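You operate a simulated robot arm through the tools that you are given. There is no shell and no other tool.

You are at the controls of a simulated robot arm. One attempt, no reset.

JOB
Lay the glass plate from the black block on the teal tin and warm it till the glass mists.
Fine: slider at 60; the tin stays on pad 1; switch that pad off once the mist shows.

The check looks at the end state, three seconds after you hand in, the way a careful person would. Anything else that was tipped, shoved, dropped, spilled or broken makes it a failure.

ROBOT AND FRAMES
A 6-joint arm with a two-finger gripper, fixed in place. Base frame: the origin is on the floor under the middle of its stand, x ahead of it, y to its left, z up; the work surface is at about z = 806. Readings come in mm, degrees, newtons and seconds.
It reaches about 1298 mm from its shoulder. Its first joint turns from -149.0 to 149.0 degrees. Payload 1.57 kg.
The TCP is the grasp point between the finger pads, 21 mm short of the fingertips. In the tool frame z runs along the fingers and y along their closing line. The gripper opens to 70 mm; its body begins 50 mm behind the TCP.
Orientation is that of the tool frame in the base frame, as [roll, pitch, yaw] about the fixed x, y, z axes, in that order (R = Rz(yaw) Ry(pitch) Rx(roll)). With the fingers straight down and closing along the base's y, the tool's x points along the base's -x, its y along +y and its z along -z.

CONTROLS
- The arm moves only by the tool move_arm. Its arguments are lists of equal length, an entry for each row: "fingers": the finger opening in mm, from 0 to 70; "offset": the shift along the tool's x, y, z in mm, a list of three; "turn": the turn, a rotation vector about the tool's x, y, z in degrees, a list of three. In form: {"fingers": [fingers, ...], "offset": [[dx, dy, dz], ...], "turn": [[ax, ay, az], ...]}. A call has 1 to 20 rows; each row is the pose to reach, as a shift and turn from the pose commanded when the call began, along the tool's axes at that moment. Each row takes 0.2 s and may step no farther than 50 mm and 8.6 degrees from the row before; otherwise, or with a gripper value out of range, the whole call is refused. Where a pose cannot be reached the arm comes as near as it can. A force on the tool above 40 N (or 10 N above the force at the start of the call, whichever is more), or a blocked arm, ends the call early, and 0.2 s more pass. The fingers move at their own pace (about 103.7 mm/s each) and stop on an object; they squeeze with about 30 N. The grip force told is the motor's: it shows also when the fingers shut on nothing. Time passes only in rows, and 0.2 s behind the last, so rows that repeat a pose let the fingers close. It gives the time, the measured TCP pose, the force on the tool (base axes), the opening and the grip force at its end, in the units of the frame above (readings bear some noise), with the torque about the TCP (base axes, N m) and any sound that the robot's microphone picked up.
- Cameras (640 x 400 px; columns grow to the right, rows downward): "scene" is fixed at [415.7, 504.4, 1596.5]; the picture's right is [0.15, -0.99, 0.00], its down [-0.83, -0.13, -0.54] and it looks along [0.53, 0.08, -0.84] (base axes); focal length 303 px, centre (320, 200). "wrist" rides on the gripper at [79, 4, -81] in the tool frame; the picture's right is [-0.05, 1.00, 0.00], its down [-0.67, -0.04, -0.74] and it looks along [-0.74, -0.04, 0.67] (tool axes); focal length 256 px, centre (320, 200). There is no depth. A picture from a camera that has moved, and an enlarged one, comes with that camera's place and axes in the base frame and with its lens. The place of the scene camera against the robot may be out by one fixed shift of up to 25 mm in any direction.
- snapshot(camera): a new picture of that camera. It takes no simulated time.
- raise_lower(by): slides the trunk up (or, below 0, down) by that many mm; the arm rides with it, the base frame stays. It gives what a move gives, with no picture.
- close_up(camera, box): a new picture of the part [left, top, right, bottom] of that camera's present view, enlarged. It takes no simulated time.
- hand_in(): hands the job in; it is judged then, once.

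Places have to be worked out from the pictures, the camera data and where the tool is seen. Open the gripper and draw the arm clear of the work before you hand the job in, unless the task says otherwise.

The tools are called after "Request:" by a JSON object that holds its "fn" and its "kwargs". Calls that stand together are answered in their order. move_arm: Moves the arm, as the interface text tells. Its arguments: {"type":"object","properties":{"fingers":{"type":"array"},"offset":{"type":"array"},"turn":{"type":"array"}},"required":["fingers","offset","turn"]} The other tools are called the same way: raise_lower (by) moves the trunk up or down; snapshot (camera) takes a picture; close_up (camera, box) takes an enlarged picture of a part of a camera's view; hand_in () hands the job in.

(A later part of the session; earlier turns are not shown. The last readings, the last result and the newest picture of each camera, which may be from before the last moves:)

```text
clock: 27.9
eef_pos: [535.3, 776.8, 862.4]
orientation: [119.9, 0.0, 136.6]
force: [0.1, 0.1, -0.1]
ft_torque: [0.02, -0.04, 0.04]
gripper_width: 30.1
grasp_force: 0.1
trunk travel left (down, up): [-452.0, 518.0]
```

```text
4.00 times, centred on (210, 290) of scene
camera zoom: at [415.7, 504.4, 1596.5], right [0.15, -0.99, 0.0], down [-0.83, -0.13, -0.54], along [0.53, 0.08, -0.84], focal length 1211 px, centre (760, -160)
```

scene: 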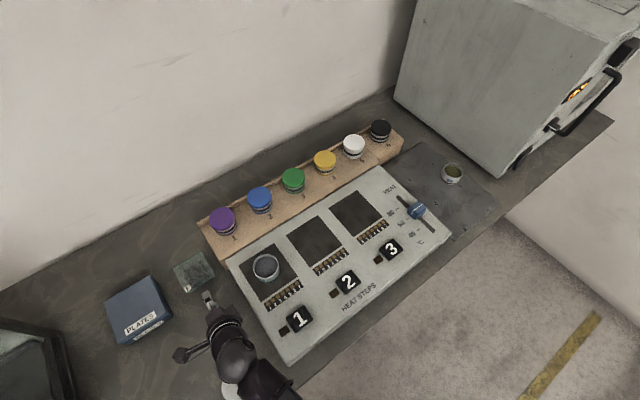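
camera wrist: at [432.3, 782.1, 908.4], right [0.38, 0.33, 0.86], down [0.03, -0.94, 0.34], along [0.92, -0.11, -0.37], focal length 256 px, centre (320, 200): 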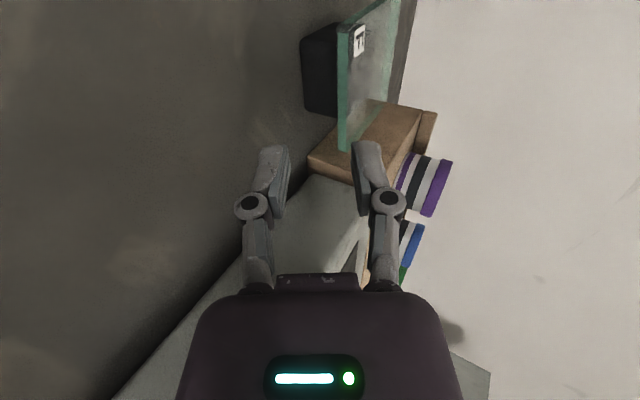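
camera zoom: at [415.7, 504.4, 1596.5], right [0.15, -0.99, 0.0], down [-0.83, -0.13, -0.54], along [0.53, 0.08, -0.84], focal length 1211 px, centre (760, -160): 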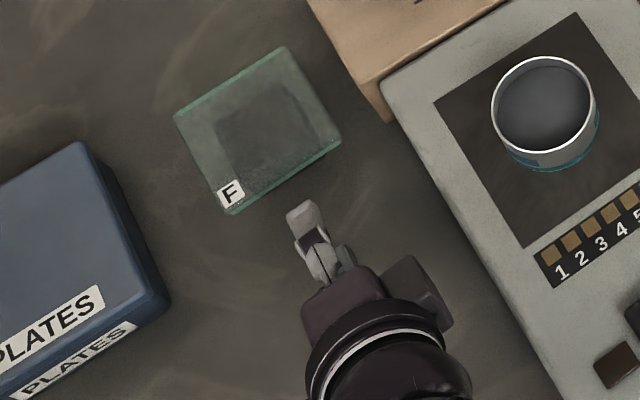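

Refined: plate bottom is at z ≈ 839.7 and top at about 846, and the block face sits 14 mm inside the near edge. I'll drop 10 mm so the open 30 mm jaws straddle the plate height and move in 45 mm, still short of the edge.

Request:
{"fn": "raise_lower", "kwargs": {"by": -10}}

Request:
{"fn": "move_arm", "kwargs": {"fingers": [30, 30, 30, 30], "offset": [[0, 7.5, 13], [0, 15, 26], [0, 22.5, 39], [0, 22.5, 39]], "turn": [[0, 0, 0], [0, 0, 0], [0, 0, 0], [0, 0, 0]]}}

Request:
{"fn": "snapshot", "kwargs": {"camera": "wrist"}}

Request:
{"fn": "close_up", "kwargs": {"camera": "wrist", "box": [220, 0, 420, 200]}}

Request:
{"fn": "close_up", "kwargs": {"camera": "scene", "box": [140, 240, 300, 400]}}

```text
clock: 28.4
eef_pos: [536.9, 777.1, 854.2]
orientation: [120.0, -0.1, 136.6]
force: [0.3, 0.5, 0.1]
ft_torque: [0.03, 0.01, -0.02]
gripper_width: 29.9
grasp_force: 0.1
trunk travel left (down, up): [-442.0, 528.0]
```

```text
clock: 29.4
eef_pos: [568.2, 809.2, 852.8]
orientation: [120.0, 0.1, 136.6]
force: [-0.3, -0.2, 0.2]
ft_torque: [0.0, 0.03, -0.02]
gripper_width: 30.0
grasp_force: 0.0
trunk travel left (down, up): [-442.0, 528.0]
```

```text
taken
camera wrist: at [464.4, 814.7, 898.2], right [0.38, 0.33, 0.86], down [0.03, -0.94, 0.34], along [0.92, -0.11, -0.37], focal length 256 px, centre (320, 200)
```

wrist: 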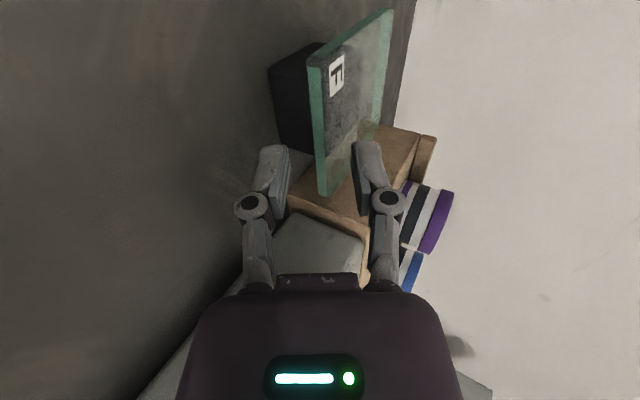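

```text
2.00 times, centred on (320, 100) of wrist
camera zoom: at [464.4, 814.7, 898.2], right [0.38, 0.33, 0.86], down [0.03, -0.94, 0.34], along [0.92, -0.11, -0.37], focal length 512 px, centre (320, 400)
```

zoom: 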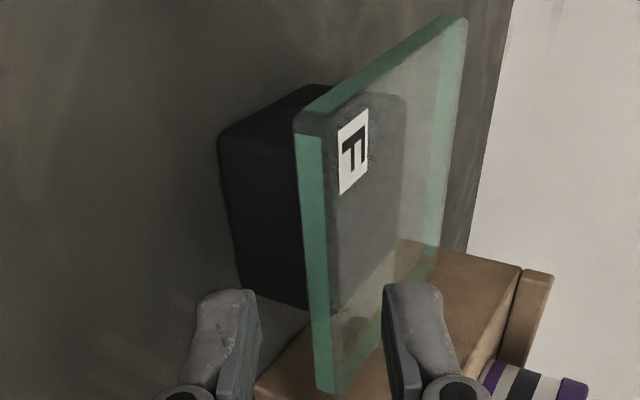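

```text
2.50 times, centred on (220, 320) of scene
camera zoom: at [415.7, 504.4, 1596.5], right [0.15, -0.99, 0.0], down [-0.83, -0.13, -0.54], along [0.53, 0.08, -0.84], focal length 757 px, centre (570, -100)
```

zoom: 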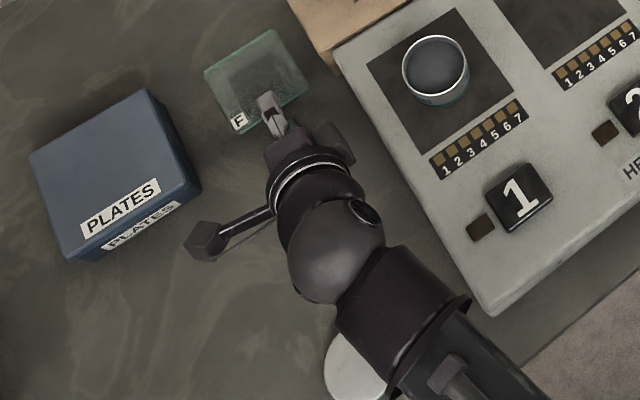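

The near edge is between the jaws, with the upper finger just over the top face and the lower one below. I'll go in another 15 mm.

Request:
{"fn": "move_arm", "kwargs": {"fingers": [30, 30, 30], "offset": [[0, 3.75, 6.5], [0, 7.5, 13], [0, 7.5, 13]], "turn": [[0, 0, 0], [0, 0, 0], [0, 0, 0]]}}

Request:
{"fn": "close_up", "kwargs": {"camera": "wrist", "box": [220, 20, 420, 240]}}

Request:
{"fn": "close_up", "kwargs": {"camera": "scene", "box": [160, 240, 260, 340]}}

```text
clock: 30.2
eef_pos: [576.6, 820.4, 853.9]
orientation: [120.0, 0.0, 136.6]
force: [-0.8, 0.0, 0.5]
ft_torque: [-0.02, -0.01, 0.0]
gripper_width: 30.1
grasp_force: 0.0
trunk travel left (down, up): [-442.0, 528.0]
```

```text
1.82 times, centred on (320, 130) of wrist
camera zoom: at [473.9, 826.0, 898.3], right [0.38, 0.33, 0.86], down [0.03, -0.94, 0.34], along [0.92, -0.11, -0.37], focal length 465 px, centre (320, 327)
```

zoom: 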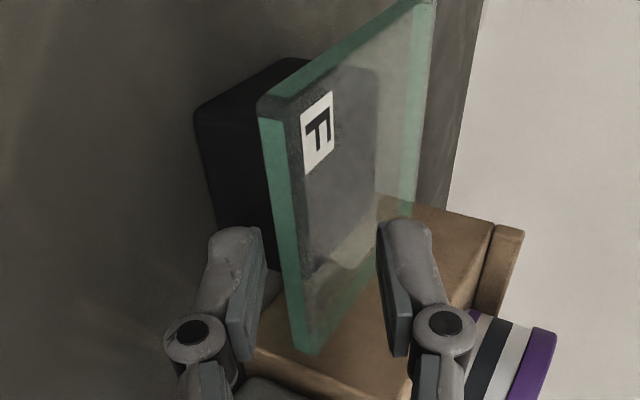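

```text
4.00 times, centred on (210, 290) of scene
camera zoom: at [415.7, 504.4, 1596.5], right [0.15, -0.99, 0.0], down [-0.83, -0.13, -0.54], along [0.53, 0.08, -0.84], focal length 1211 px, centre (760, -160)
```

zoom: 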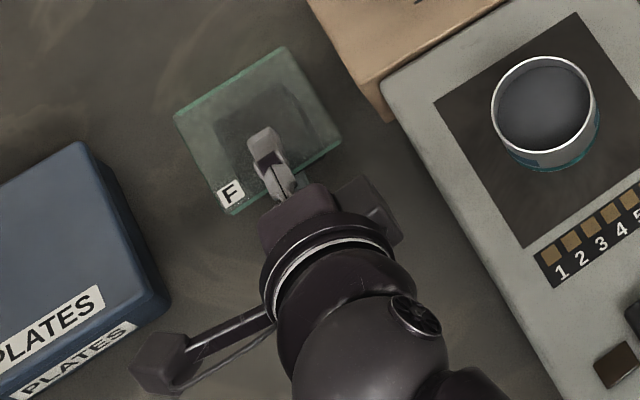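

The jaws straddle the plate edge correctly. I'll close part-way to 16 mm and check before squeezing.

Request:
{"fn": "move_arm", "kwargs": {"fingers": [24, 18, 16, 16], "offset": [[0, 0, 0], [0, 0, 0], [0, 0, 0], [0, 0, 0]], "turn": [[0, 0, 0], [0, 0, 0], [0, 0, 0], [0, 0, 0]]}}

Request:
{"fn": "close_up", "kwargs": {"camera": "wrist", "box": [220, 20, 420, 240]}}

```text
clock: 31.2
eef_pos: [578.0, 819.8, 853.3]
orientation: [119.9, 0.0, 136.6]
force: [0.1, -0.8, 0.2]
ft_torque: [-0.02, -0.02, 0.0]
gripper_width: 16.7
grasp_force: 0.2
trunk travel left (down, up): [-442.0, 528.0]
```

```text
1.82 times, centred on (320, 130) of wrist
camera zoom: at [473.8, 826.0, 898.3], right [0.38, 0.33, 0.86], down [0.03, -0.94, 0.34], along [0.92, -0.11, -0.37], focal length 465 px, centre (320, 327)
```

zoom: 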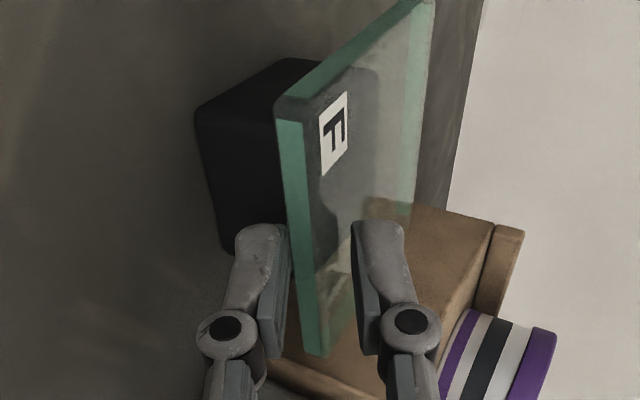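

The lower finger has already lifted the near edge a few mm and the plate is square in the jaws. I'll squeeze now.

Request:
{"fn": "move_arm", "kwargs": {"fingers": [12, 8, 4, 2, 2], "offset": [[0, 0, 0], [0, 0, 0], [0, 0, 0], [0, 0, 0], [0, 0, 0]], "turn": [[0, 0, 0], [0, 0, 0], [0, 0, 0], [0, 0, 0], [0, 0, 0]]}}

Request:
{"fn": "close_up", "kwargs": {"camera": "wrist", "box": [220, 20, 420, 240]}}

Request:
{"fn": "close_up", "kwargs": {"camera": "scene", "box": [160, 240, 260, 340]}}

```text
clock: 32.4
eef_pos: [577.6, 819.5, 853.9]
orientation: [120.0, 0.0, 136.7]
force: [1.6, 0.5, 3.8]
ft_torque: [0.29, -0.22, -0.06]
gripper_width: 13.1
grasp_force: 29.9
trunk travel left (down, up): [-442.0, 528.0]
```

```text
1.82 times, centred on (320, 130) of wrist
camera zoom: at [473.6, 825.8, 898.7], right [0.38, 0.33, 0.86], down [0.03, -0.94, 0.34], along [0.92, -0.11, -0.37], focal length 465 px, centre (320, 327)
```

zoom: 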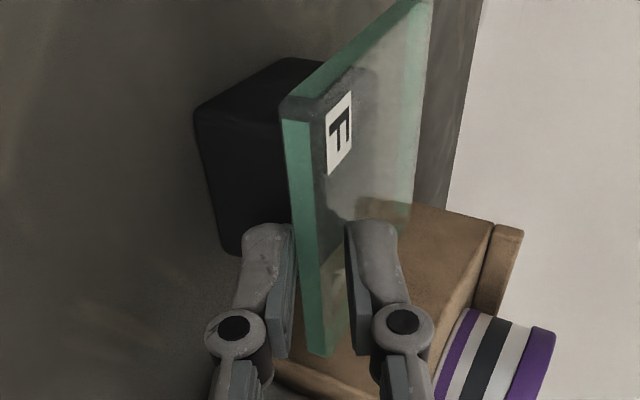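

```text
4.00 times, centred on (210, 290) of scene
camera zoom: at [415.7, 504.4, 1596.5], right [0.15, -0.99, 0.0], down [-0.83, -0.13, -0.54], along [0.53, 0.08, -0.84], focal length 1211 px, centre (760, -160)
```

zoom: 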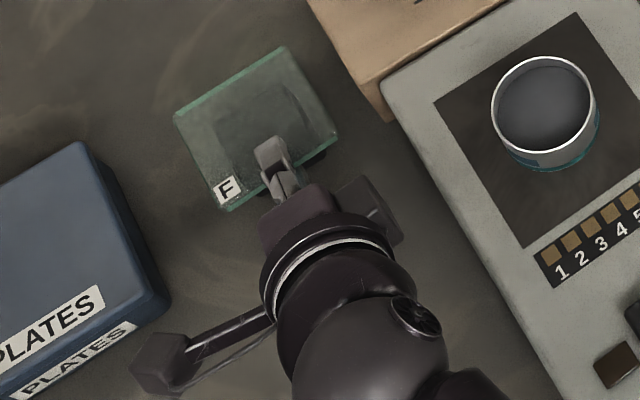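

The plate edge is pinched at 13 mm with 30 N and only a few newtons on the tool. I'll raise the trunk gently and watch the plate align with the pads.

Request:
{"fn": "raise_lower", "kwargs": {"by": 10}}

Request:
{"fn": "close_up", "kwargs": {"camera": "wrist", "box": [220, 20, 420, 240]}}

Request:
{"fn": "raise_lower", "kwargs": {"by": 12}}

Request:
{"fn": "close_up", "kwargs": {"camera": "wrist", "box": [220, 20, 420, 240]}}

```text
clock: 33.0
eef_pos: [578.3, 820.9, 862.5]
orientation: [120.0, 0.0, 136.6]
force: [1.6, 1.9, 2.5]
ft_torque: [0.3, -0.11, -0.07]
gripper_width: 11.3
grasp_force: 29.7
trunk travel left (down, up): [-452.0, 518.0]
```

```text
1.82 times, centred on (320, 130) of wrist
camera zoom: at [473.8, 825.9, 908.5], right [0.38, 0.33, 0.86], down [0.03, -0.94, 0.34], along [0.92, -0.11, -0.37], focal length 465 px, centre (320, 327)
```

zoom: 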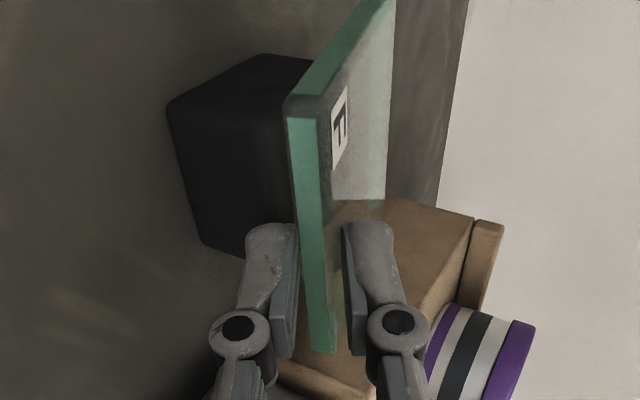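

```text
clock: 33.6
eef_pos: [577.7, 821.3, 875.3]
orientation: [120.0, -0.1, 136.6]
force: [0.9, -0.6, 2.5]
ft_torque: [0.23, -0.11, -0.05]
gripper_width: 9.7
grasp_force: 29.9
trunk travel left (down, up): [-464.0, 506.0]
```

```text
1.82 times, centred on (320, 130) of wrist
camera zoom: at [473.7, 825.7, 920.6], right [0.38, 0.33, 0.86], down [0.03, -0.94, 0.34], along [0.92, -0.11, -0.37], focal length 465 px, centre (320, 327)
```

zoom: 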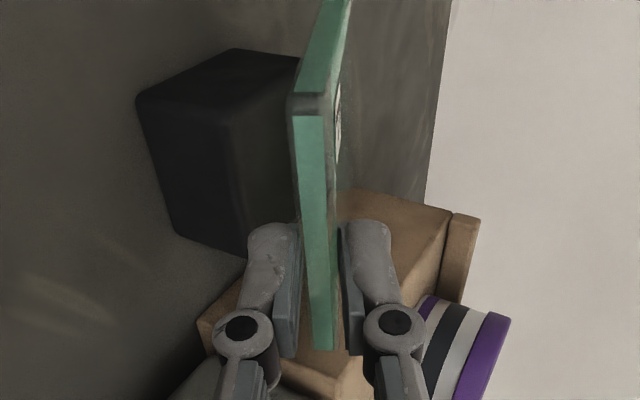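

The plate is rotating smoothly into line with the pads while the block stays put. I'll keep raising in steps.

Request:
{"fn": "raise_lower", "kwargs": {"by": 14}}

Request:
{"fn": "raise_lower", "kwargs": {"by": 14}}

Request:
{"fn": "snapshot", "kwargs": {"camera": "wrist"}}

Request:
{"fn": "close_up", "kwargs": {"camera": "scene", "box": [160, 240, 260, 340]}}

```text
clock: 34.2
eef_pos: [577.4, 820.7, 889.7]
orientation: [120.2, 0.1, 136.6]
force: [-0.6, -0.2, -2.0]
ft_torque: [-0.05, 0.08, -0.01]
gripper_width: 9.5
grasp_force: 30.0
trunk travel left (down, up): [-478.0, 492.0]
```

```text
clock: 34.9
eef_pos: [577.9, 821.0, 902.6]
orientation: [120.0, 0.0, 136.5]
force: [0.9, 0.1, -2.0]
ft_torque: [-0.06, 0.04, 0.0]
gripper_width: 9.4
grasp_force: 30.4
trunk travel left (down, up): [-492.0, 478.0]
```

```text
taken
camera wrist: at [473.9, 826.2, 948.1], right [0.38, 0.33, 0.86], down [0.03, -0.94, 0.34], along [0.92, -0.11, -0.37], focal length 256 px, centre (320, 200)
```

wrist: 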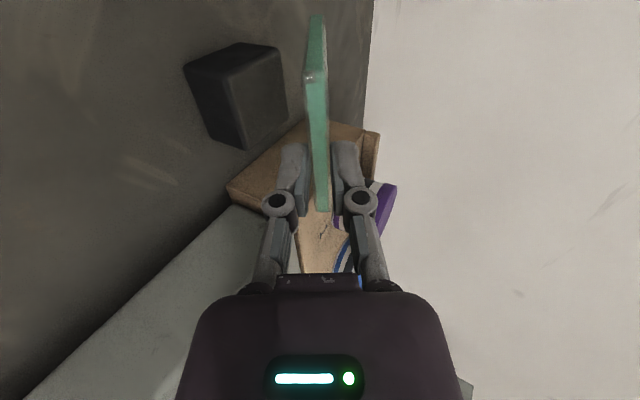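

```text
4.00 times, centred on (210, 290) of scene
camera zoom: at [415.7, 504.4, 1596.5], right [0.15, -0.99, 0.0], down [-0.83, -0.13, -0.54], along [0.53, 0.08, -0.84], focal length 1211 px, centre (760, -160)
```

zoom: 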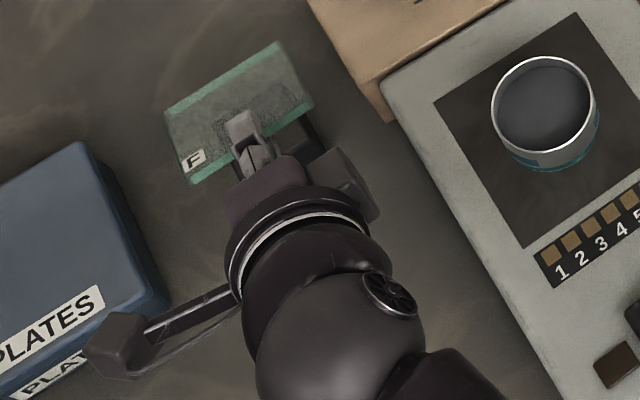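

The plate is lifted clear and the block stayed in place. I'll zoom in to check how it sits in the pads, since the 9.4 mm width is a little more than I expected.

Request:
{"fn": "close_up", "kwargs": {"camera": "wrist", "box": [250, 0, 390, 220]}}

Request:
{"fn": "close_up", "kwargs": {"camera": "scene", "box": [190, 240, 250, 300]}}

```text
1.82 times, centred on (320, 110) of wrist
camera zoom: at [473.9, 826.2, 948.1], right [0.38, 0.33, 0.86], down [0.03, -0.94, 0.34], along [0.92, -0.11, -0.37], focal length 465 px, centre (320, 364)
```

zoom: 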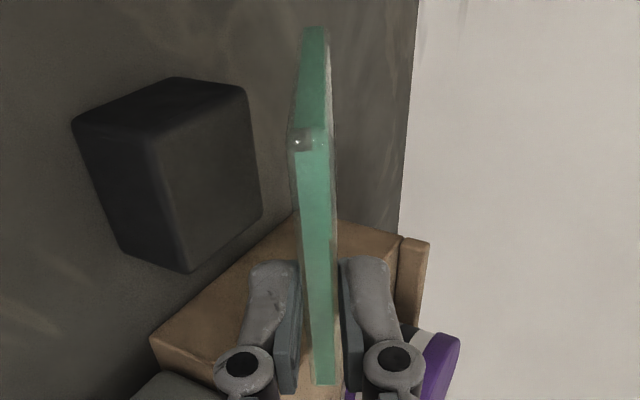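

```text
6.67 times, centred on (220, 270) of scene
camera zoom: at [415.7, 504.4, 1596.5], right [0.15, -0.99, 0.0], down [-0.83, -0.13, -0.54], along [0.53, 0.08, -0.84], focal length 2019 px, centre (987, -267)
```

zoom: 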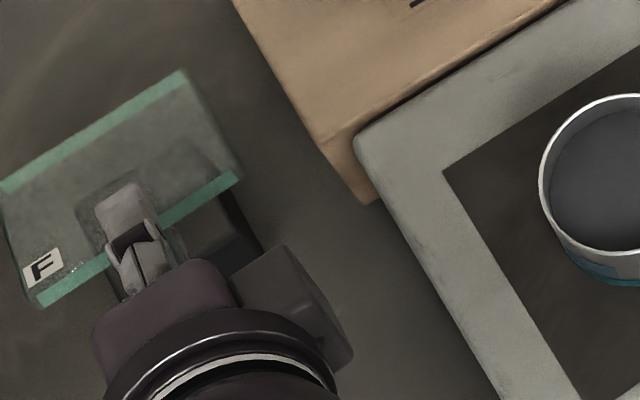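

The plate lies exactly in the pads' mid-plane, about 6 mm thick, and it's held securely. I'll raise the trunk 150 for clearance and then tilt up so the plate is only 5° off horizontal.

Request:
{"fn": "raise_lower", "kwargs": {"by": 150}}

Request:
{"fn": "move_arm", "kwargs": {"fingers": [2, 2, 2, 2, 2, 2], "offset": [[0, 15.9, -0.7], [0, 31.6, -2.8], [0, 47.1, -6.2], [0, 62.3, -11], [0, 76.9, -17], [0, 76.9, -17]], "turn": [[-5, 0, 0], [-10, 0, 0], [-15, 0, 0], [-20, 0, 0], [-25, 0, 0], [-25, 0, 0]]}}

Request:
{"fn": "snapshot", "kwargs": {"camera": "wrist"}}

Request:
{"fn": "snapshot", "kwargs": {"camera": "scene"}}

```text
clock: 36.6
eef_pos: [578.4, 821.2, 1052.7]
orientation: [120.0, -0.1, 136.6]
force: [0.4, 0.1, -1.2]
ft_torque: [-0.01, 0.04, -0.01]
gripper_width: 9.4
grasp_force: 29.9
trunk travel left (down, up): [-642.0, 328.0]
```

```text
clock: 38.0
eef_pos: [593.5, 838.7, 1129.6]
orientation: [95.0, 0.0, 136.7]
force: [0.0, -0.2, -1.6]
ft_torque: [-0.08, -0.01, 0.02]
gripper_width: 9.5
grasp_force: 29.9
trunk travel left (down, up): [-642.0, 328.0]
```

```text
taken
camera wrist: at [481.4, 835.5, 1141.9], right [0.1, 0.03, 0.99], down [-0.03, -1.0, 0.03], along [0.99, -0.03, -0.1], focal length 256 px, centre (320, 200)
```

wrist: 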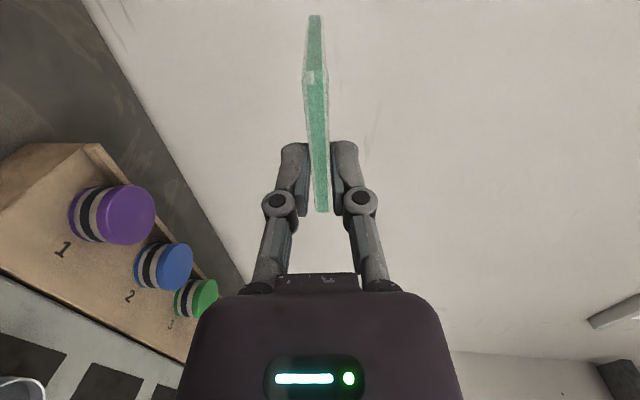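

```text
taken
```

scene: 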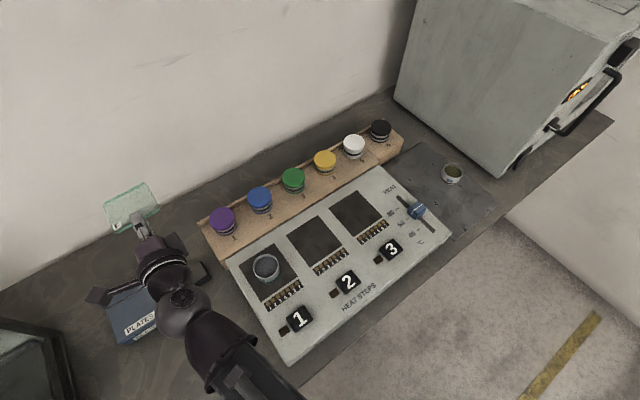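

The plate is almost level, at z ≈ 1129 and clear of everything. The near edge sits about 13.5 mm ahead of the TCP, so the plate's centre is about 53 mm ahead. I'll swing the tool −90° about vertical so it approaches the tin from the panel's left side, stopping short of the tin.

Request:
{"fn": "move_arm", "kwargs": {"fingers": [2, 2, 2, 2, 2, 2, 2, 2, 2, 2, 2, 2, 2], "offset": [[-10.96, 0.41, 4.7], [-21.47, 0.56, 6.38], [-31.27, 0.45, 5.19], [-39.78, 0.09, 1.0], [-46.81, -0.51, -5.81], [-51.92, -1.33, -15.12], [-54.85, -2.33, -26.61], [-55.4, -3.5, -39.95], [-53.22, -4.8, -54.75], [-48.1, -6.2, -70.82], [-40.05, -7.68, -87.72], [-28.89, -9.2, -105.1], [-28.89, -9.2, -105.1]], "turn": [[0, -7.47, 0.65], [0, -14.94, 1.31], [0, -22.41, 1.96], [0, -29.89, 2.62], [0, -37.36, 3.27], [0, -44.83, 3.92], [0, -52.3, 4.58], [0, -59.77, 5.23], [0, -67.24, 5.89], [0, -74.72, 6.54], [0, -82.19, 7.19], [0, -89.66, 7.85], [0, -89.66, 7.85]]}}

Request:
{"fn": "snapshot", "kwargs": {"camera": "wrist"}}

Request:
{"fn": "snapshot", "kwargs": {"camera": "scene"}}

```text
clock: 40.8
eef_pos: [544.8, 741.3, 1139.8]
orientation: [91.8, 8.2, 46.6]
force: [0.1, 0.5, -2.3]
ft_torque: [0.06, 0.08, 0.02]
gripper_width: 9.5
grasp_force: 29.9
out of reach, approached as far as the arm can: row 4, 5, 6, 7, 8, 9, 10, 11, 12, 13
trunk travel left (down, up): [-642.0, 328.0]
```

```text
taken
camera wrist: at [541.8, 854.5, 1136.5], right [0.09, 0.04, 1.0], down [-1.0, 0.03, 0.08], along [-0.03, -1.0, 0.05], focal length 256 px, centre (320, 200)
```

wrist: 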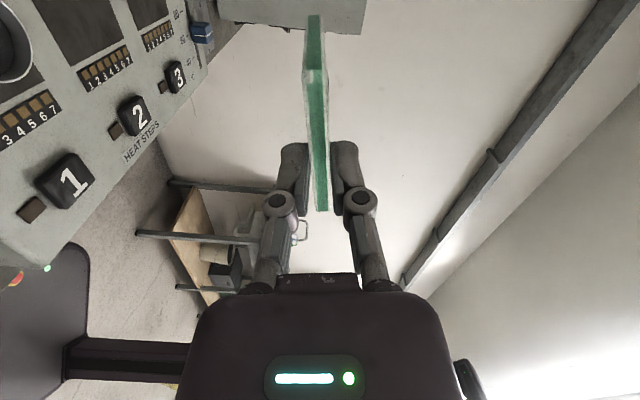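

```text
taken
```

scene: 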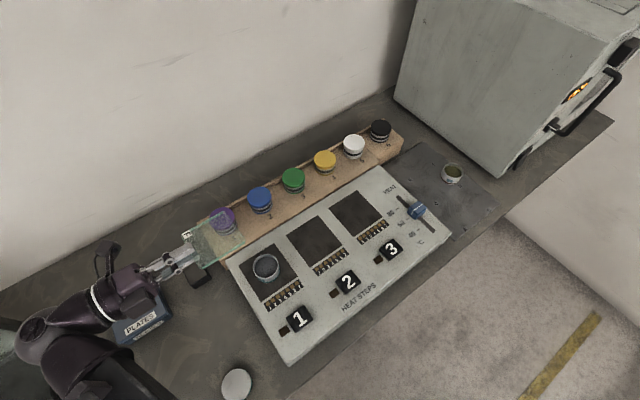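

The arm couldn't quite make that pose. The tool points right, but the plate is rolled about 8°, probably from a wrist limit at this sharp angle to the forearm. I'll use a less extreme azimuth of −28° instead, which still keeps the gripper body off the panel, and level the plate.

Request:
{"fn": "move_arm", "kwargs": {"fingers": [2, 2, 2, 2, 2], "offset": [[-7.6, -3.65, 0.7], [-15.2, -7.3, 1.4], [-22.9, -11, 2.1], [-30.5, -14.6, 2.8], [-30.5, -14.6, 2.8]], "turn": [[0.52, 3.96, 1.8], [1.04, 7.92, 3.61], [1.55, 11.87, 5.41], [2.07, 15.83, 7.22], [2.07, 15.83, 7.22]]}}

Request:
{"fn": "snapshot", "kwargs": {"camera": "wrist"}}

Request:
{"fn": "snapshot", "kwargs": {"camera": "scene"}}

```text
clock: 42.0
eef_pos: [530.5, 714.5, 1133.0]
orientation: [94.3, 8.0, 62.6]
force: [0.3, -0.3, -1.5]
ft_torque: [0.04, 0.08, 0.0]
gripper_width: 9.8
grasp_force: 30.5
out of reach, approached as far as the arm can: row 2, 3, 4, 5
trunk travel left (down, up): [-642.0, 328.0]
```

```text
taken
camera wrist: at [495.8, 822.4, 1132.4], right [0.11, 0.04, 0.99], down [-0.96, -0.24, 0.11], along [0.24, -0.97, 0.02], focal length 256 px, centre (320, 200)
```

wrist: 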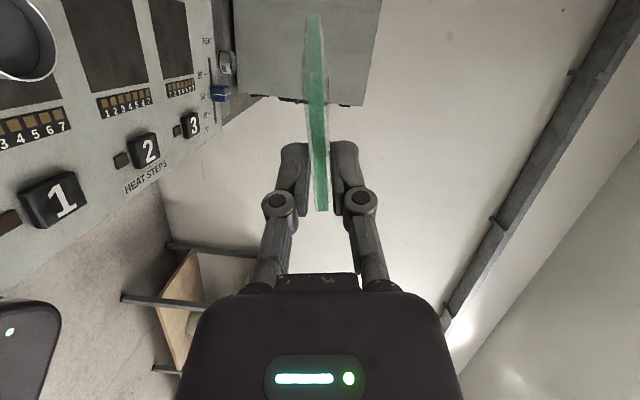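

```text
taken
```

scene: 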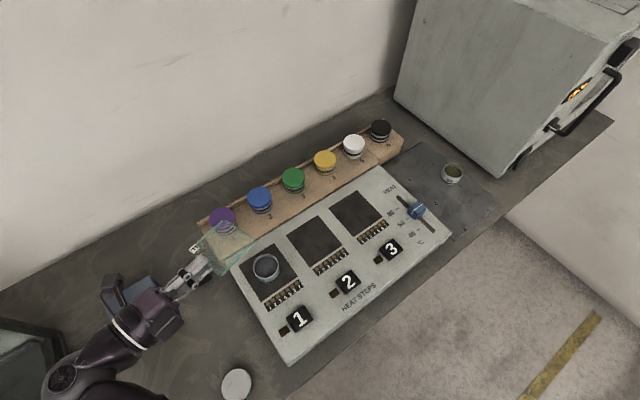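

The direction is right, but the roll stays at 8°, so the hand-roll joint is at its stop for near-level sideways poses. Approaching from azimuth about 10° with the plate tilted 15° should be inside the joint range with the gripper still above the panel. I'll move there, standing off from the tin.

Request:
{"fn": "move_arm", "kwargs": {"fingers": [2, 2, 2, 2, 2, 2, 2], "offset": [[-12.1, -7.4, 2.6], [-24.3, -14.7, 5.2], [-36.4, -22, 7.8], [-48.5, -29.4, 10.4], [-60.7, -36.8, 13], [-72.8, -44.1, 15.6], [-72.8, -44.1, 15.6]], "turn": [[1.28, 6.36, 0.23], [2.56, 12.71, 0.45], [3.85, 19.07, 0.68], [5.13, 25.42, 0.9], [6.41, 31.78, 1.13], [7.69, 38.13, 1.35], [7.69, 38.13, 1.35]]}}

Request:
{"fn": "snapshot", "kwargs": {"camera": "wrist"}}

Request:
{"fn": "snapshot", "kwargs": {"camera": "scene"}}

```text
clock: 43.6
eef_pos: [503.1, 638.2, 1098.9]
orientation: [105.0, 0.1, 100.1]
force: [0.1, -0.8, -1.9]
ft_torque: [-0.03, 0.11, 0.01]
gripper_width: 9.5
grasp_force: 30.0
trunk travel left (down, up): [-642.0, 328.0]
```

```text
taken
camera wrist: at [414.2, 703.2, 1124.0], right [0.26, -0.01, 0.96], down [-0.6, -0.78, 0.16], along [0.75, -0.62, -0.21], focal length 256 px, centre (320, 200)
```

wrist: 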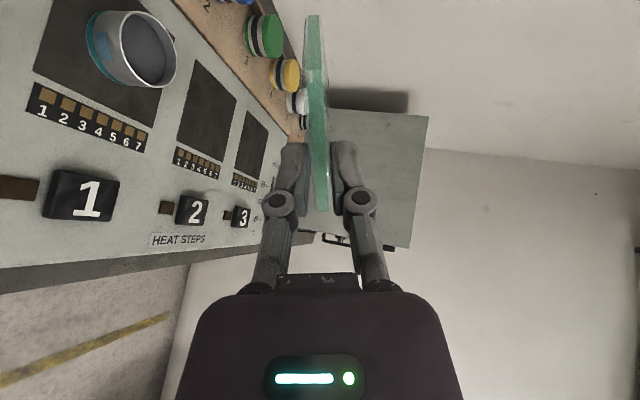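

```text
taken
```

scene: 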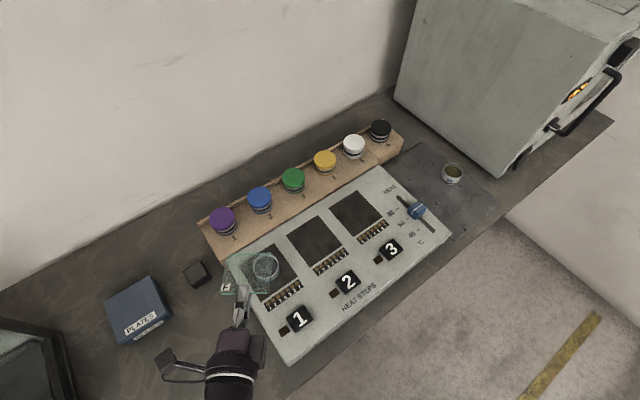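

That pose was reached exactly: 15° tilt, no roll. I'll measure the tin from here, lower 90 and measure again to fix the rim centre and height.

Request:
{"fn": "close_up", "kwargs": {"camera": "wrist", "box": [20, 0, 220, 160]}}

Request:
{"fn": "raise_lower", "kwargs": {"by": -90}}

Request:
{"fn": "snapshot", "kwargs": {"camera": "wrist"}}

Request:
{"fn": "close_up", "kwargs": {"camera": "wrist", "box": [140, 0, 340, 160]}}

Request:
{"fn": "close_up", "kwargs": {"camera": "scene", "box": [200, 230, 320, 350]}}

```text
2.50 times, centred on (120, 80) of wrist
camera zoom: at [414.2, 703.2, 1124.0], right [0.26, -0.01, 0.96], down [-0.6, -0.78, 0.16], along [0.75, -0.62, -0.21], focal length 640 px, centre (820, 500)
```

zoom: 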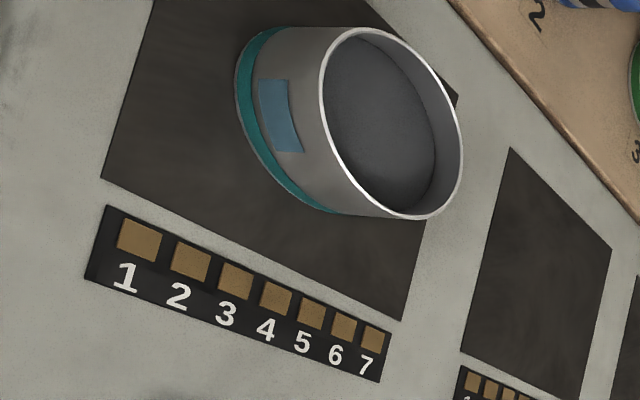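

```text
clock: 44.9
eef_pos: [503.7, 639.5, 1007.9]
orientation: [105.0, 0.0, 99.9]
force: [0.4, -0.3, -1.4]
ft_torque: [-0.04, 0.08, 0.0]
gripper_width: 9.5
grasp_force: 30.3
trunk travel left (down, up): [-552.0, 418.0]
```

```text
taken
camera wrist: at [414.3, 703.0, 1034.1], right [0.26, -0.01, 0.96], down [-0.6, -0.78, 0.16], along [0.75, -0.62, -0.21], focal length 256 px, centre (320, 200)
```

wrist: 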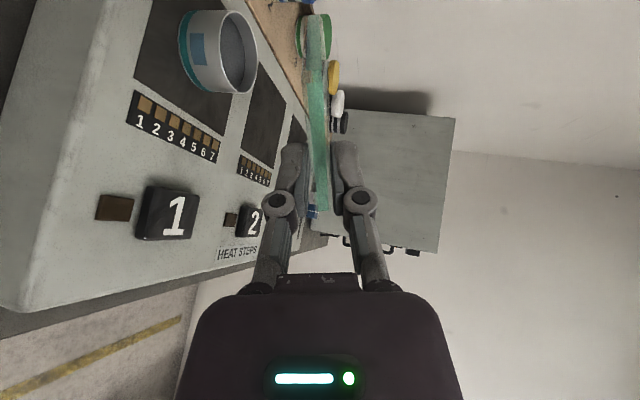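

```text
2.50 times, centred on (240, 80) of wrist
camera zoom: at [414.3, 703.0, 1034.1], right [0.26, -0.01, 0.96], down [-0.6, -0.78, 0.16], along [0.75, -0.62, -0.21], focal length 640 px, centre (520, 500)
```

zoom: 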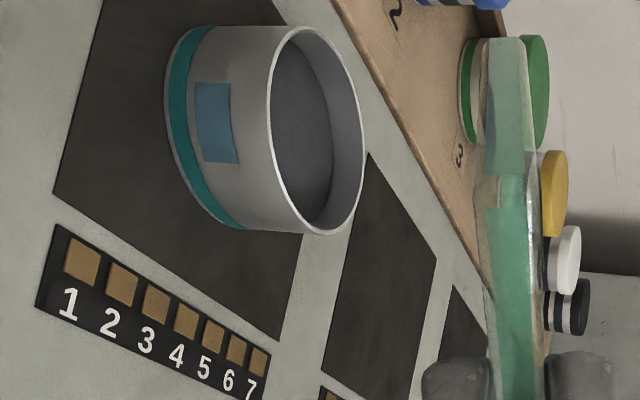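

```text
3.33 times, centred on (260, 290) of scene
camera zoom: at [415.7, 504.4, 1596.5], right [0.15, -0.99, 0.0], down [-0.83, -0.13, -0.54], along [0.53, 0.08, -0.84], focal length 1010 px, centre (520, -100)
```

zoom: 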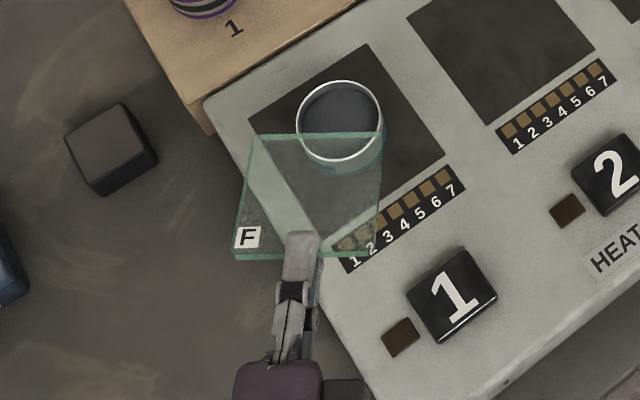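

The tin rim is centred near (629.7, 665.8) at z ≈ 908 with a radius of about 30.5. I'll move the plate over it at this height, targeting TCP (575.4, 653.8), then check alignment before lowering.

Request:
{"fn": "move_arm", "kwargs": {"fingers": [2, 2, 2, 2, 2], "offset": [[0.4, 4.7, 17.6], [0.8, 9.5, 35.3], [1.2, 14.2, 53], [1.6, 18.9, 70.6], [1.6, 18.9, 70.6]], "turn": [[0, 0, 0], [0, 0, 0], [0, 0, 0], [0, 0, 0], [0, 0, 0]]}}

Request:
{"fn": "raise_lower", "kwargs": {"by": -50}}

Request:
{"fn": "snapshot", "kwargs": {"camera": "wrist"}}

Request:
{"fn": "close_up", "kwargs": {"camera": "scene", "box": [210, 220, 320, 330]}}

Request:
{"fn": "snapshot", "kwargs": {"camera": "scene"}}

```text
clock: 46.0
eef_pos: [574.9, 652.3, 1008.3]
orientation: [105.0, 0.1, 100.1]
force: [-0.2, 0.1, -1.3]
ft_torque: [-0.03, 0.04, -0.01]
gripper_width: 9.6
grasp_force: 29.7
trunk travel left (down, up): [-552.0, 418.0]
```

```text
clock: 47.0
eef_pos: [574.0, 651.4, 958.7]
orientation: [105.0, 0.0, 100.0]
force: [0.5, -0.6, -1.0]
ft_torque: [0.01, 0.14, 0.02]
gripper_width: 9.6
grasp_force: 30.5
trunk travel left (down, up): [-502.0, 468.0]
```

```text
taken
camera wrist: at [485.5, 717.1, 984.1], right [0.26, -0.01, 0.96], down [-0.6, -0.78, 0.16], along [0.75, -0.62, -0.21], focal length 256 px, centre (320, 200)
```

wrist: 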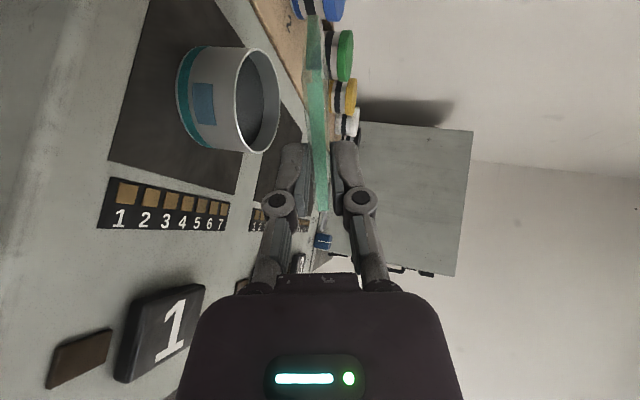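

```text
3.64 times, centred on (265, 275) of scene
camera zoom: at [415.7, 504.4, 1596.5], right [0.15, -0.99, 0.0], down [-0.83, -0.13, -0.54], along [0.53, 0.08, -0.84], focal length 1101 px, centre (520, -73)
```

zoom: 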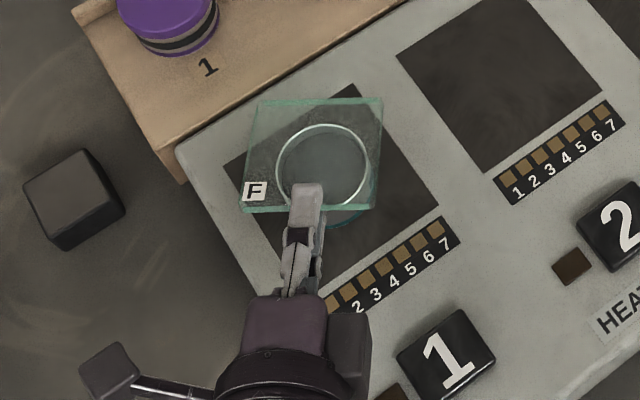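

```text
taken
```

scene: 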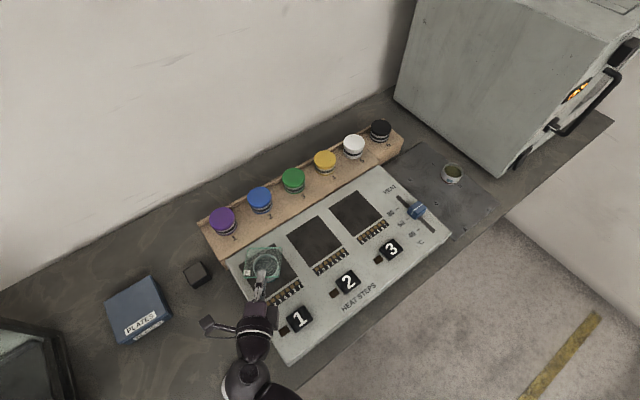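

The plate lines up over the tin, about 4 mm toward the gripper as intended. The first rim contact should come at TCP z ≈ 934. I'll lower to about 942 and check the side view.

Request:
{"fn": "raise_lower", "kwargs": {"by": -17}}

Request:
{"fn": "close_up", "kwargs": {"camera": "wrist", "box": [150, 0, 370, 220]}}

Request:
{"fn": "close_up", "kwargs": {"camera": "scene", "box": [220, 230, 300, 310]}}

```text
clock: 47.6
eef_pos: [574.6, 651.0, 941.3]
orientation: [105.0, -0.1, 100.1]
force: [-0.3, 0.0, -0.6]
ft_torque: [0.01, 0.08, -0.01]
gripper_width: 9.7
grasp_force: 30.3
trunk travel left (down, up): [-485.0, 485.0]
```

```text
1.82 times, centred on (260, 110) of wrist
camera zoom: at [485.5, 717.1, 967.0], right [0.26, -0.01, 0.96], down [-0.6, -0.78, 0.16], along [0.75, -0.62, -0.21], focal length 465 px, centre (429, 364)
```

zoom: 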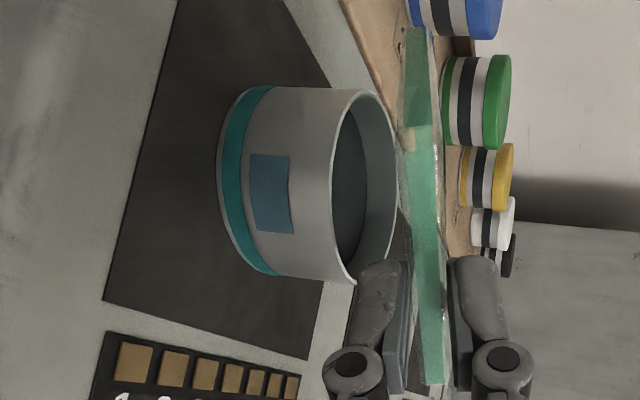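

```text
5.00 times, centred on (260, 270) of scene
camera zoom: at [415.7, 504.4, 1596.5], right [0.15, -0.99, 0.0], down [-0.83, -0.13, -0.54], along [0.53, 0.08, -0.84], focal length 1514 px, centre (620, -150)
```

zoom: 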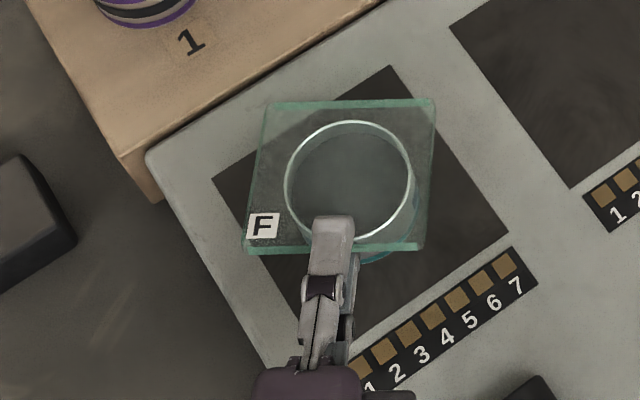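

The plate sits nicely centred over the rim. I'll lower in small steps and watch for contact.

Request:
{"fn": "raise_lower", "kwargs": {"by": -5}}

Request:
{"fn": "raise_lower", "kwargs": {"by": -2}}

Request:
{"fn": "close_up", "kwargs": {"camera": "wrist", "box": [150, 0, 370, 220]}}

```text
clock: 48.1
eef_pos: [574.5, 652.0, 935.8]
orientation: [105.0, 0.1, 100.1]
force: [-0.3, -0.1, -1.7]
ft_torque: [-0.02, 0.09, -0.01]
gripper_width: 9.6
grasp_force: 30.1
trunk travel left (down, up): [-480.0, 490.0]
```

```text
clock: 48.7
eef_pos: [574.8, 652.6, 933.4]
orientation: [105.0, 0.0, 100.0]
force: [-0.2, -0.5, -0.8]
ft_torque: [-0.01, -0.01, -0.01]
gripper_width: 9.9
grasp_force: 29.8
trunk travel left (down, up): [-478.0, 492.0]
```

```text
1.82 times, centred on (260, 110) of wrist
camera zoom: at [485.5, 717.1, 960.1], right [0.26, -0.01, 0.96], down [-0.6, -0.78, 0.16], along [0.75, -0.62, -0.21], focal length 465 px, centre (429, 364)
```

zoom: 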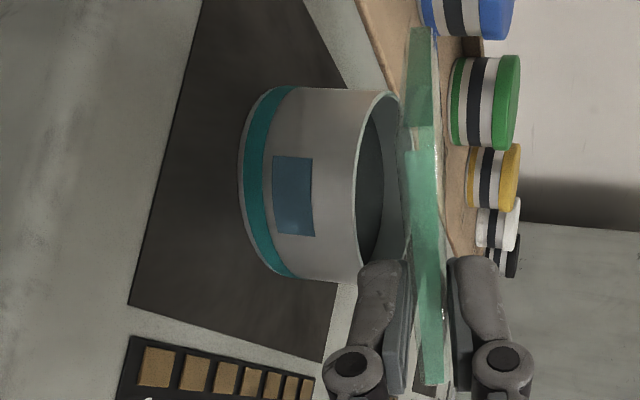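

Torque about y dropped by 0.1 N·m and the plate's far edge is touching the far rim. As in the pickup, I'll keep the grip and lower slowly so the plate pivots flat onto the rim, watching force and tin.

Request:
{"fn": "raise_lower", "kwargs": {"by": -4}}

Request:
{"fn": "close_up", "kwargs": {"camera": "wrist", "box": [150, 0, 370, 220]}}

Request:
{"fn": "close_up", "kwargs": {"camera": "scene", "box": [220, 230, 300, 310]}}

```text
clock: 49.2
eef_pos: [574.0, 651.7, 930.1]
orientation: [105.0, 0.0, 100.0]
force: [-0.3, 0.0, 0.4]
ft_torque: [-0.01, -0.09, -0.04]
gripper_width: 9.8
grasp_force: 29.8
trunk travel left (down, up): [-474.0, 496.0]
```

```text
1.82 times, centred on (260, 110) of wrist
camera zoom: at [485.5, 717.1, 956.1], right [0.26, -0.01, 0.96], down [-0.6, -0.78, 0.16], along [0.75, -0.62, -0.21], focal length 465 px, centre (429, 364)
```

zoom: 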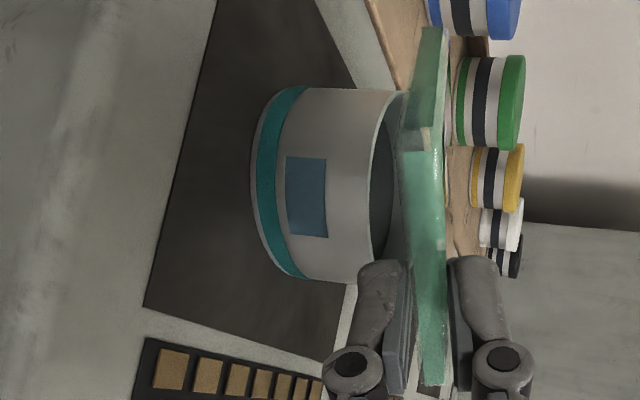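

```text
5.00 times, centred on (260, 270) of scene
camera zoom: at [415.7, 504.4, 1596.5], right [0.15, -0.99, 0.0], down [-0.83, -0.13, -0.54], along [0.53, 0.08, -0.84], focal length 1514 px, centre (620, -150)
```

zoom: 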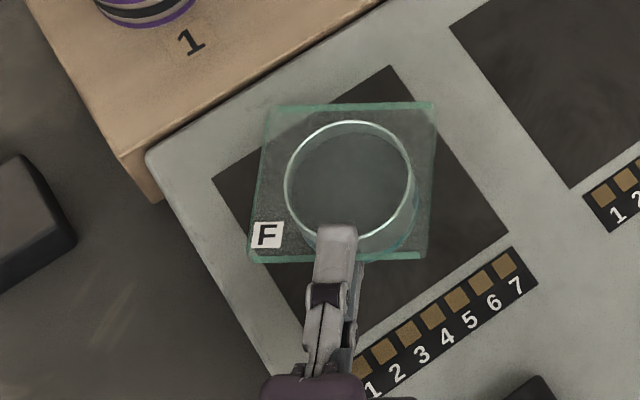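

The plate is pivoting in the grip with only about 2 N on the rim, and the tin hasn't moved. I'll continue down.

Request:
{"fn": "raise_lower", "kwargs": {"by": -4}}

Request:
{"fn": "raise_lower", "kwargs": {"by": -4}}

Request:
{"fn": "close_up", "kwargs": {"camera": "wrist", "box": [150, 0, 370, 220]}}

Request:
{"fn": "close_up", "kwargs": {"camera": "scene", "box": [220, 230, 300, 310]}}

```text
clock: 49.7
eef_pos: [574.8, 652.6, 925.8]
orientation: [105.0, 0.0, 100.0]
force: [0.6, -0.1, 2.5]
ft_torque: [0.06, -0.18, -0.01]
gripper_width: 9.9
grasp_force: 30.3
trunk travel left (down, up): [-470.0, 500.0]
```

```text
clock: 50.3
eef_pos: [574.9, 651.7, 922.1]
orientation: [105.0, 0.0, 100.0]
force: [-1.1, -0.1, 2.0]
ft_torque: [0.02, -0.19, 0.03]
gripper_width: 10.1
grasp_force: 29.7
trunk travel left (down, up): [-466.0, 504.0]
```

```text
1.82 times, centred on (260, 110) of wrist
camera zoom: at [485.4, 717.0, 948.2], right [0.26, -0.01, 0.96], down [-0.6, -0.78, 0.16], along [0.75, -0.62, -0.21], focal length 465 px, centre (429, 364)
```

zoom: 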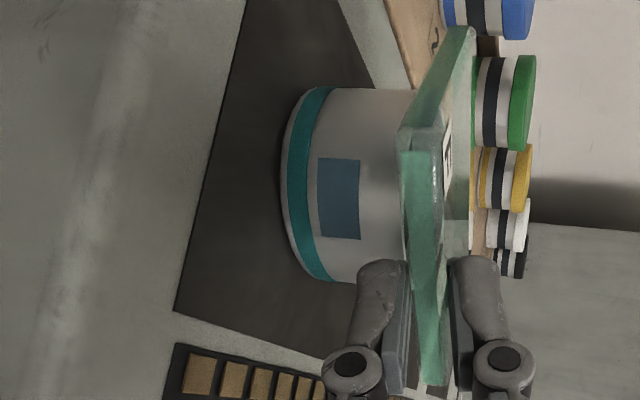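

```text
5.00 times, centred on (260, 270) of scene
camera zoom: at [415.7, 504.4, 1596.5], right [0.15, -0.99, 0.0], down [-0.83, -0.13, -0.54], along [0.53, 0.08, -0.84], focal length 1514 px, centre (620, -150)
```

zoom: 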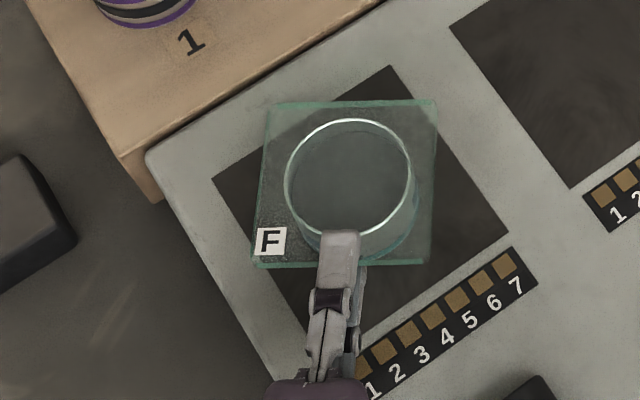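

The plate is nearly flat, the load is about 4 N and the tin is stationary. I'll continue with 3 mm steps until the near rim takes over.

Request:
{"fn": "raise_lower", "kwargs": {"by": -3}}

Request:
{"fn": "raise_lower", "kwargs": {"by": -2}}

Request:
{"fn": "close_up", "kwargs": {"camera": "wrist", "box": [190, 20, 350, 180]}}

Request:
{"fn": "close_up", "kwargs": {"camera": "scene", "box": [220, 230, 300, 310]}}

```text
clock: 50.8
eef_pos: [575.6, 651.7, 919.0]
orientation: [105.0, 0.1, 100.1]
force: [-0.6, 0.8, 1.5]
ft_torque: [0.01, -0.21, 0.02]
gripper_width: 10.1
grasp_force: 30.2
trunk travel left (down, up): [-463.0, 507.0]
```

```text
clock: 51.3
eef_pos: [575.4, 651.4, 917.5]
orientation: [105.0, 0.1, 100.0]
force: [-0.7, -0.7, 1.4]
ft_torque: [0.08, -0.17, 0.04]
gripper_width: 10.2
grasp_force: 30.0
trunk travel left (down, up): [-461.0, 509.0]
```

```text
2.50 times, centred on (270, 100) of wrist
camera zoom: at [485.3, 717.0, 943.3], right [0.26, -0.01, 0.96], down [-0.6, -0.78, 0.16], along [0.75, -0.62, -0.21], focal length 640 px, centre (445, 450)
```

zoom: 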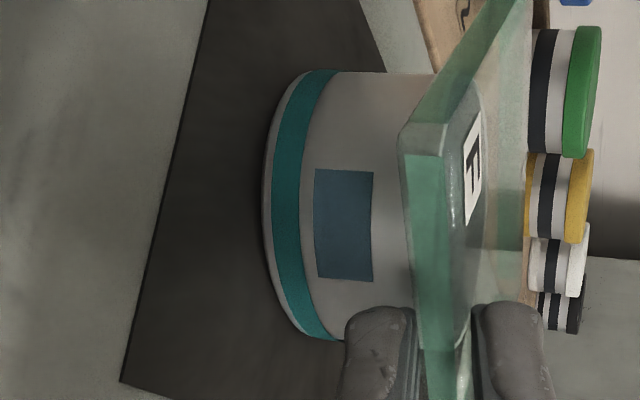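

```text
5.00 times, centred on (260, 270) of scene
camera zoom: at [415.7, 504.4, 1596.5], right [0.15, -0.99, 0.0], down [-0.83, -0.13, -0.54], along [0.53, 0.08, -0.84], focal length 1514 px, centre (620, -150)
```

zoom: 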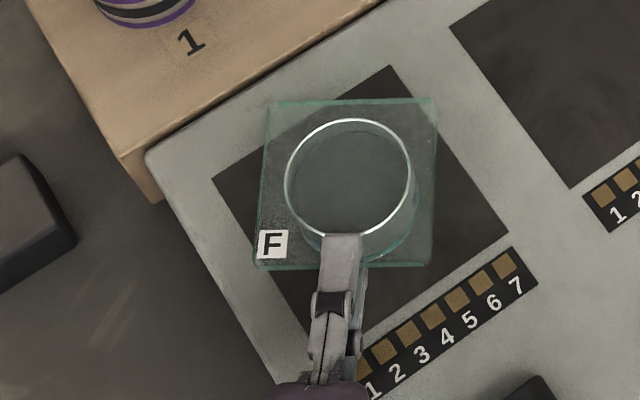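

The near edge's bottom is at about z = 910.6, 2–3 mm above the rim level. I'll lower 2 mm more and check force.

Request:
{"fn": "raise_lower", "kwargs": {"by": -2}}

Request:
{"fn": "snapshot", "kwargs": {"camera": "wrist"}}

Request:
{"fn": "close_up", "kwargs": {"camera": "wrist", "box": [230, 0, 360, 130]}}

```text
clock: 51.8
eef_pos: [575.1, 651.6, 915.3]
orientation: [105.0, 0.0, 100.0]
force: [-1.4, -0.1, 1.4]
ft_torque: [0.07, -0.18, 0.07]
gripper_width: 10.2
grasp_force: 29.8
trunk travel left (down, up): [-459.0, 511.0]
```

```text
taken
camera wrist: at [485.3, 717.0, 941.3], right [0.26, -0.01, 0.96], down [-0.6, -0.78, 0.16], along [0.75, -0.62, -0.21], focal length 256 px, centre (320, 200)
```

wrist: 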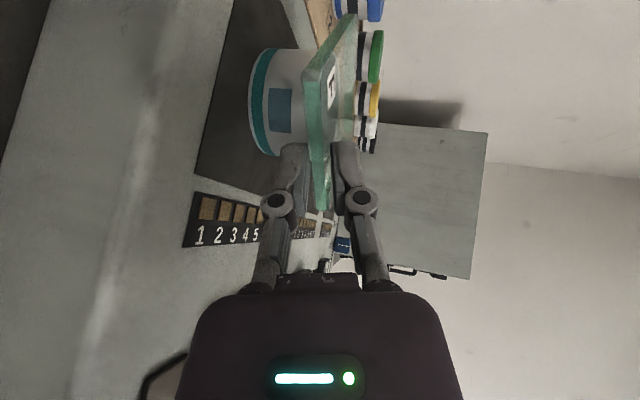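

```text
3.08 times, centred on (295, 65) of wrist
camera zoom: at [485.3, 717.0, 941.3], right [0.26, -0.01, 0.96], down [-0.6, -0.78, 0.16], along [0.75, -0.62, -0.21], focal length 788 px, centre (397, 615)
```

zoom: 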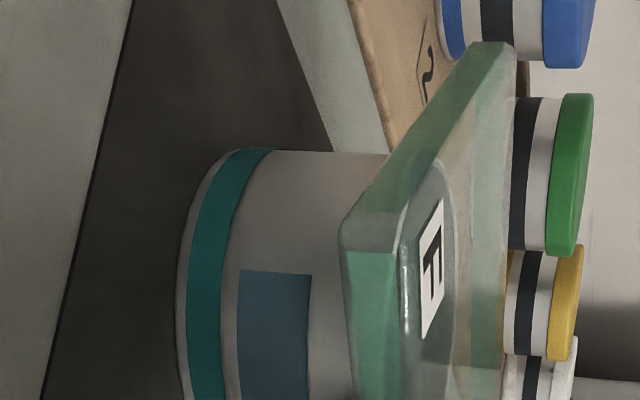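

Corner heights give the plate bottom at z = 908.5 (near) and 908.3 (far), so it's lying flat on the rim. I'll open the fingers gently to release it.

Request:
{"fn": "move_arm", "kwargs": {"fingers": [11, 12, 14, 17, 20, 22, 22], "offset": [[0, 0, 0], [0, 0, 0], [0, 0, 0], [0, 0, 0], [0, 0, 0], [0, 0, 0], [0, 0, 0]], "turn": [[0, 0, 0], [0, 0, 0], [0, 0, 0], [0, 0, 0], [0, 0, 0], [0, 0, 0], [0, 0, 0]]}}

Request:
{"fn": "close_up", "kwargs": {"camera": "wrist", "box": [210, 0, 400, 220]}}

Request:
{"fn": "close_up", "kwargs": {"camera": "scene", "box": [220, 230, 300, 310]}}

```text
clock: 53.4
eef_pos: [574.1, 652.9, 916.2]
orientation: [105.1, 0.0, 99.9]
force: [0.6, 0.2, -0.8]
ft_torque: [0.02, 0.0, 0.01]
gripper_width: 21.6
grasp_force: 0.0
trunk travel left (down, up): [-459.0, 511.0]
```

```text
1.82 times, centred on (305, 110) of wrist
camera zoom: at [485.5, 717.1, 941.1], right [0.26, -0.01, 0.96], down [-0.6, -0.78, 0.16], along [0.75, -0.62, -0.21], focal length 465 px, centre (347, 364)
```

zoom: 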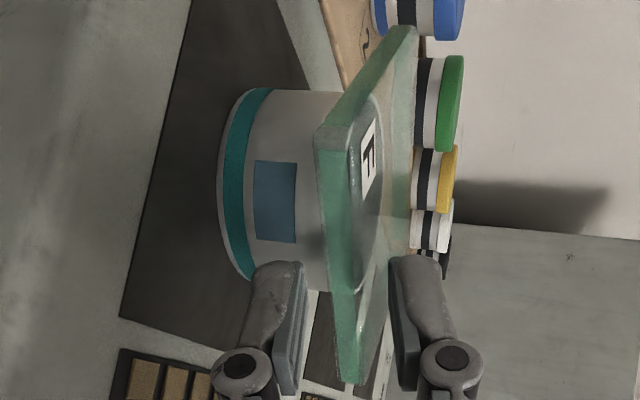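

```text
5.00 times, centred on (260, 270) of scene
camera zoom: at [415.7, 504.4, 1596.5], right [0.15, -0.99, 0.0], down [-0.83, -0.13, -0.54], along [0.53, 0.08, -0.84], focal length 1514 px, centre (620, -150)
```

zoom: 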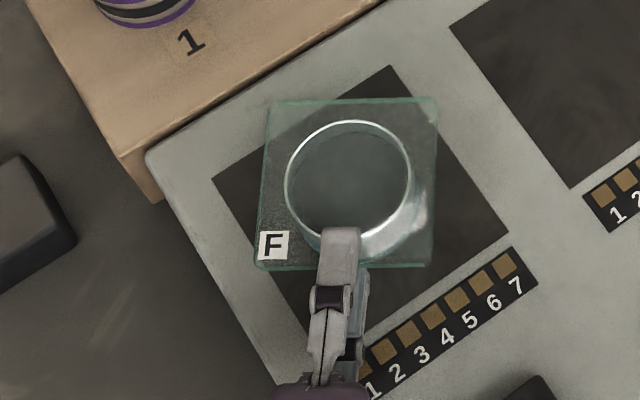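

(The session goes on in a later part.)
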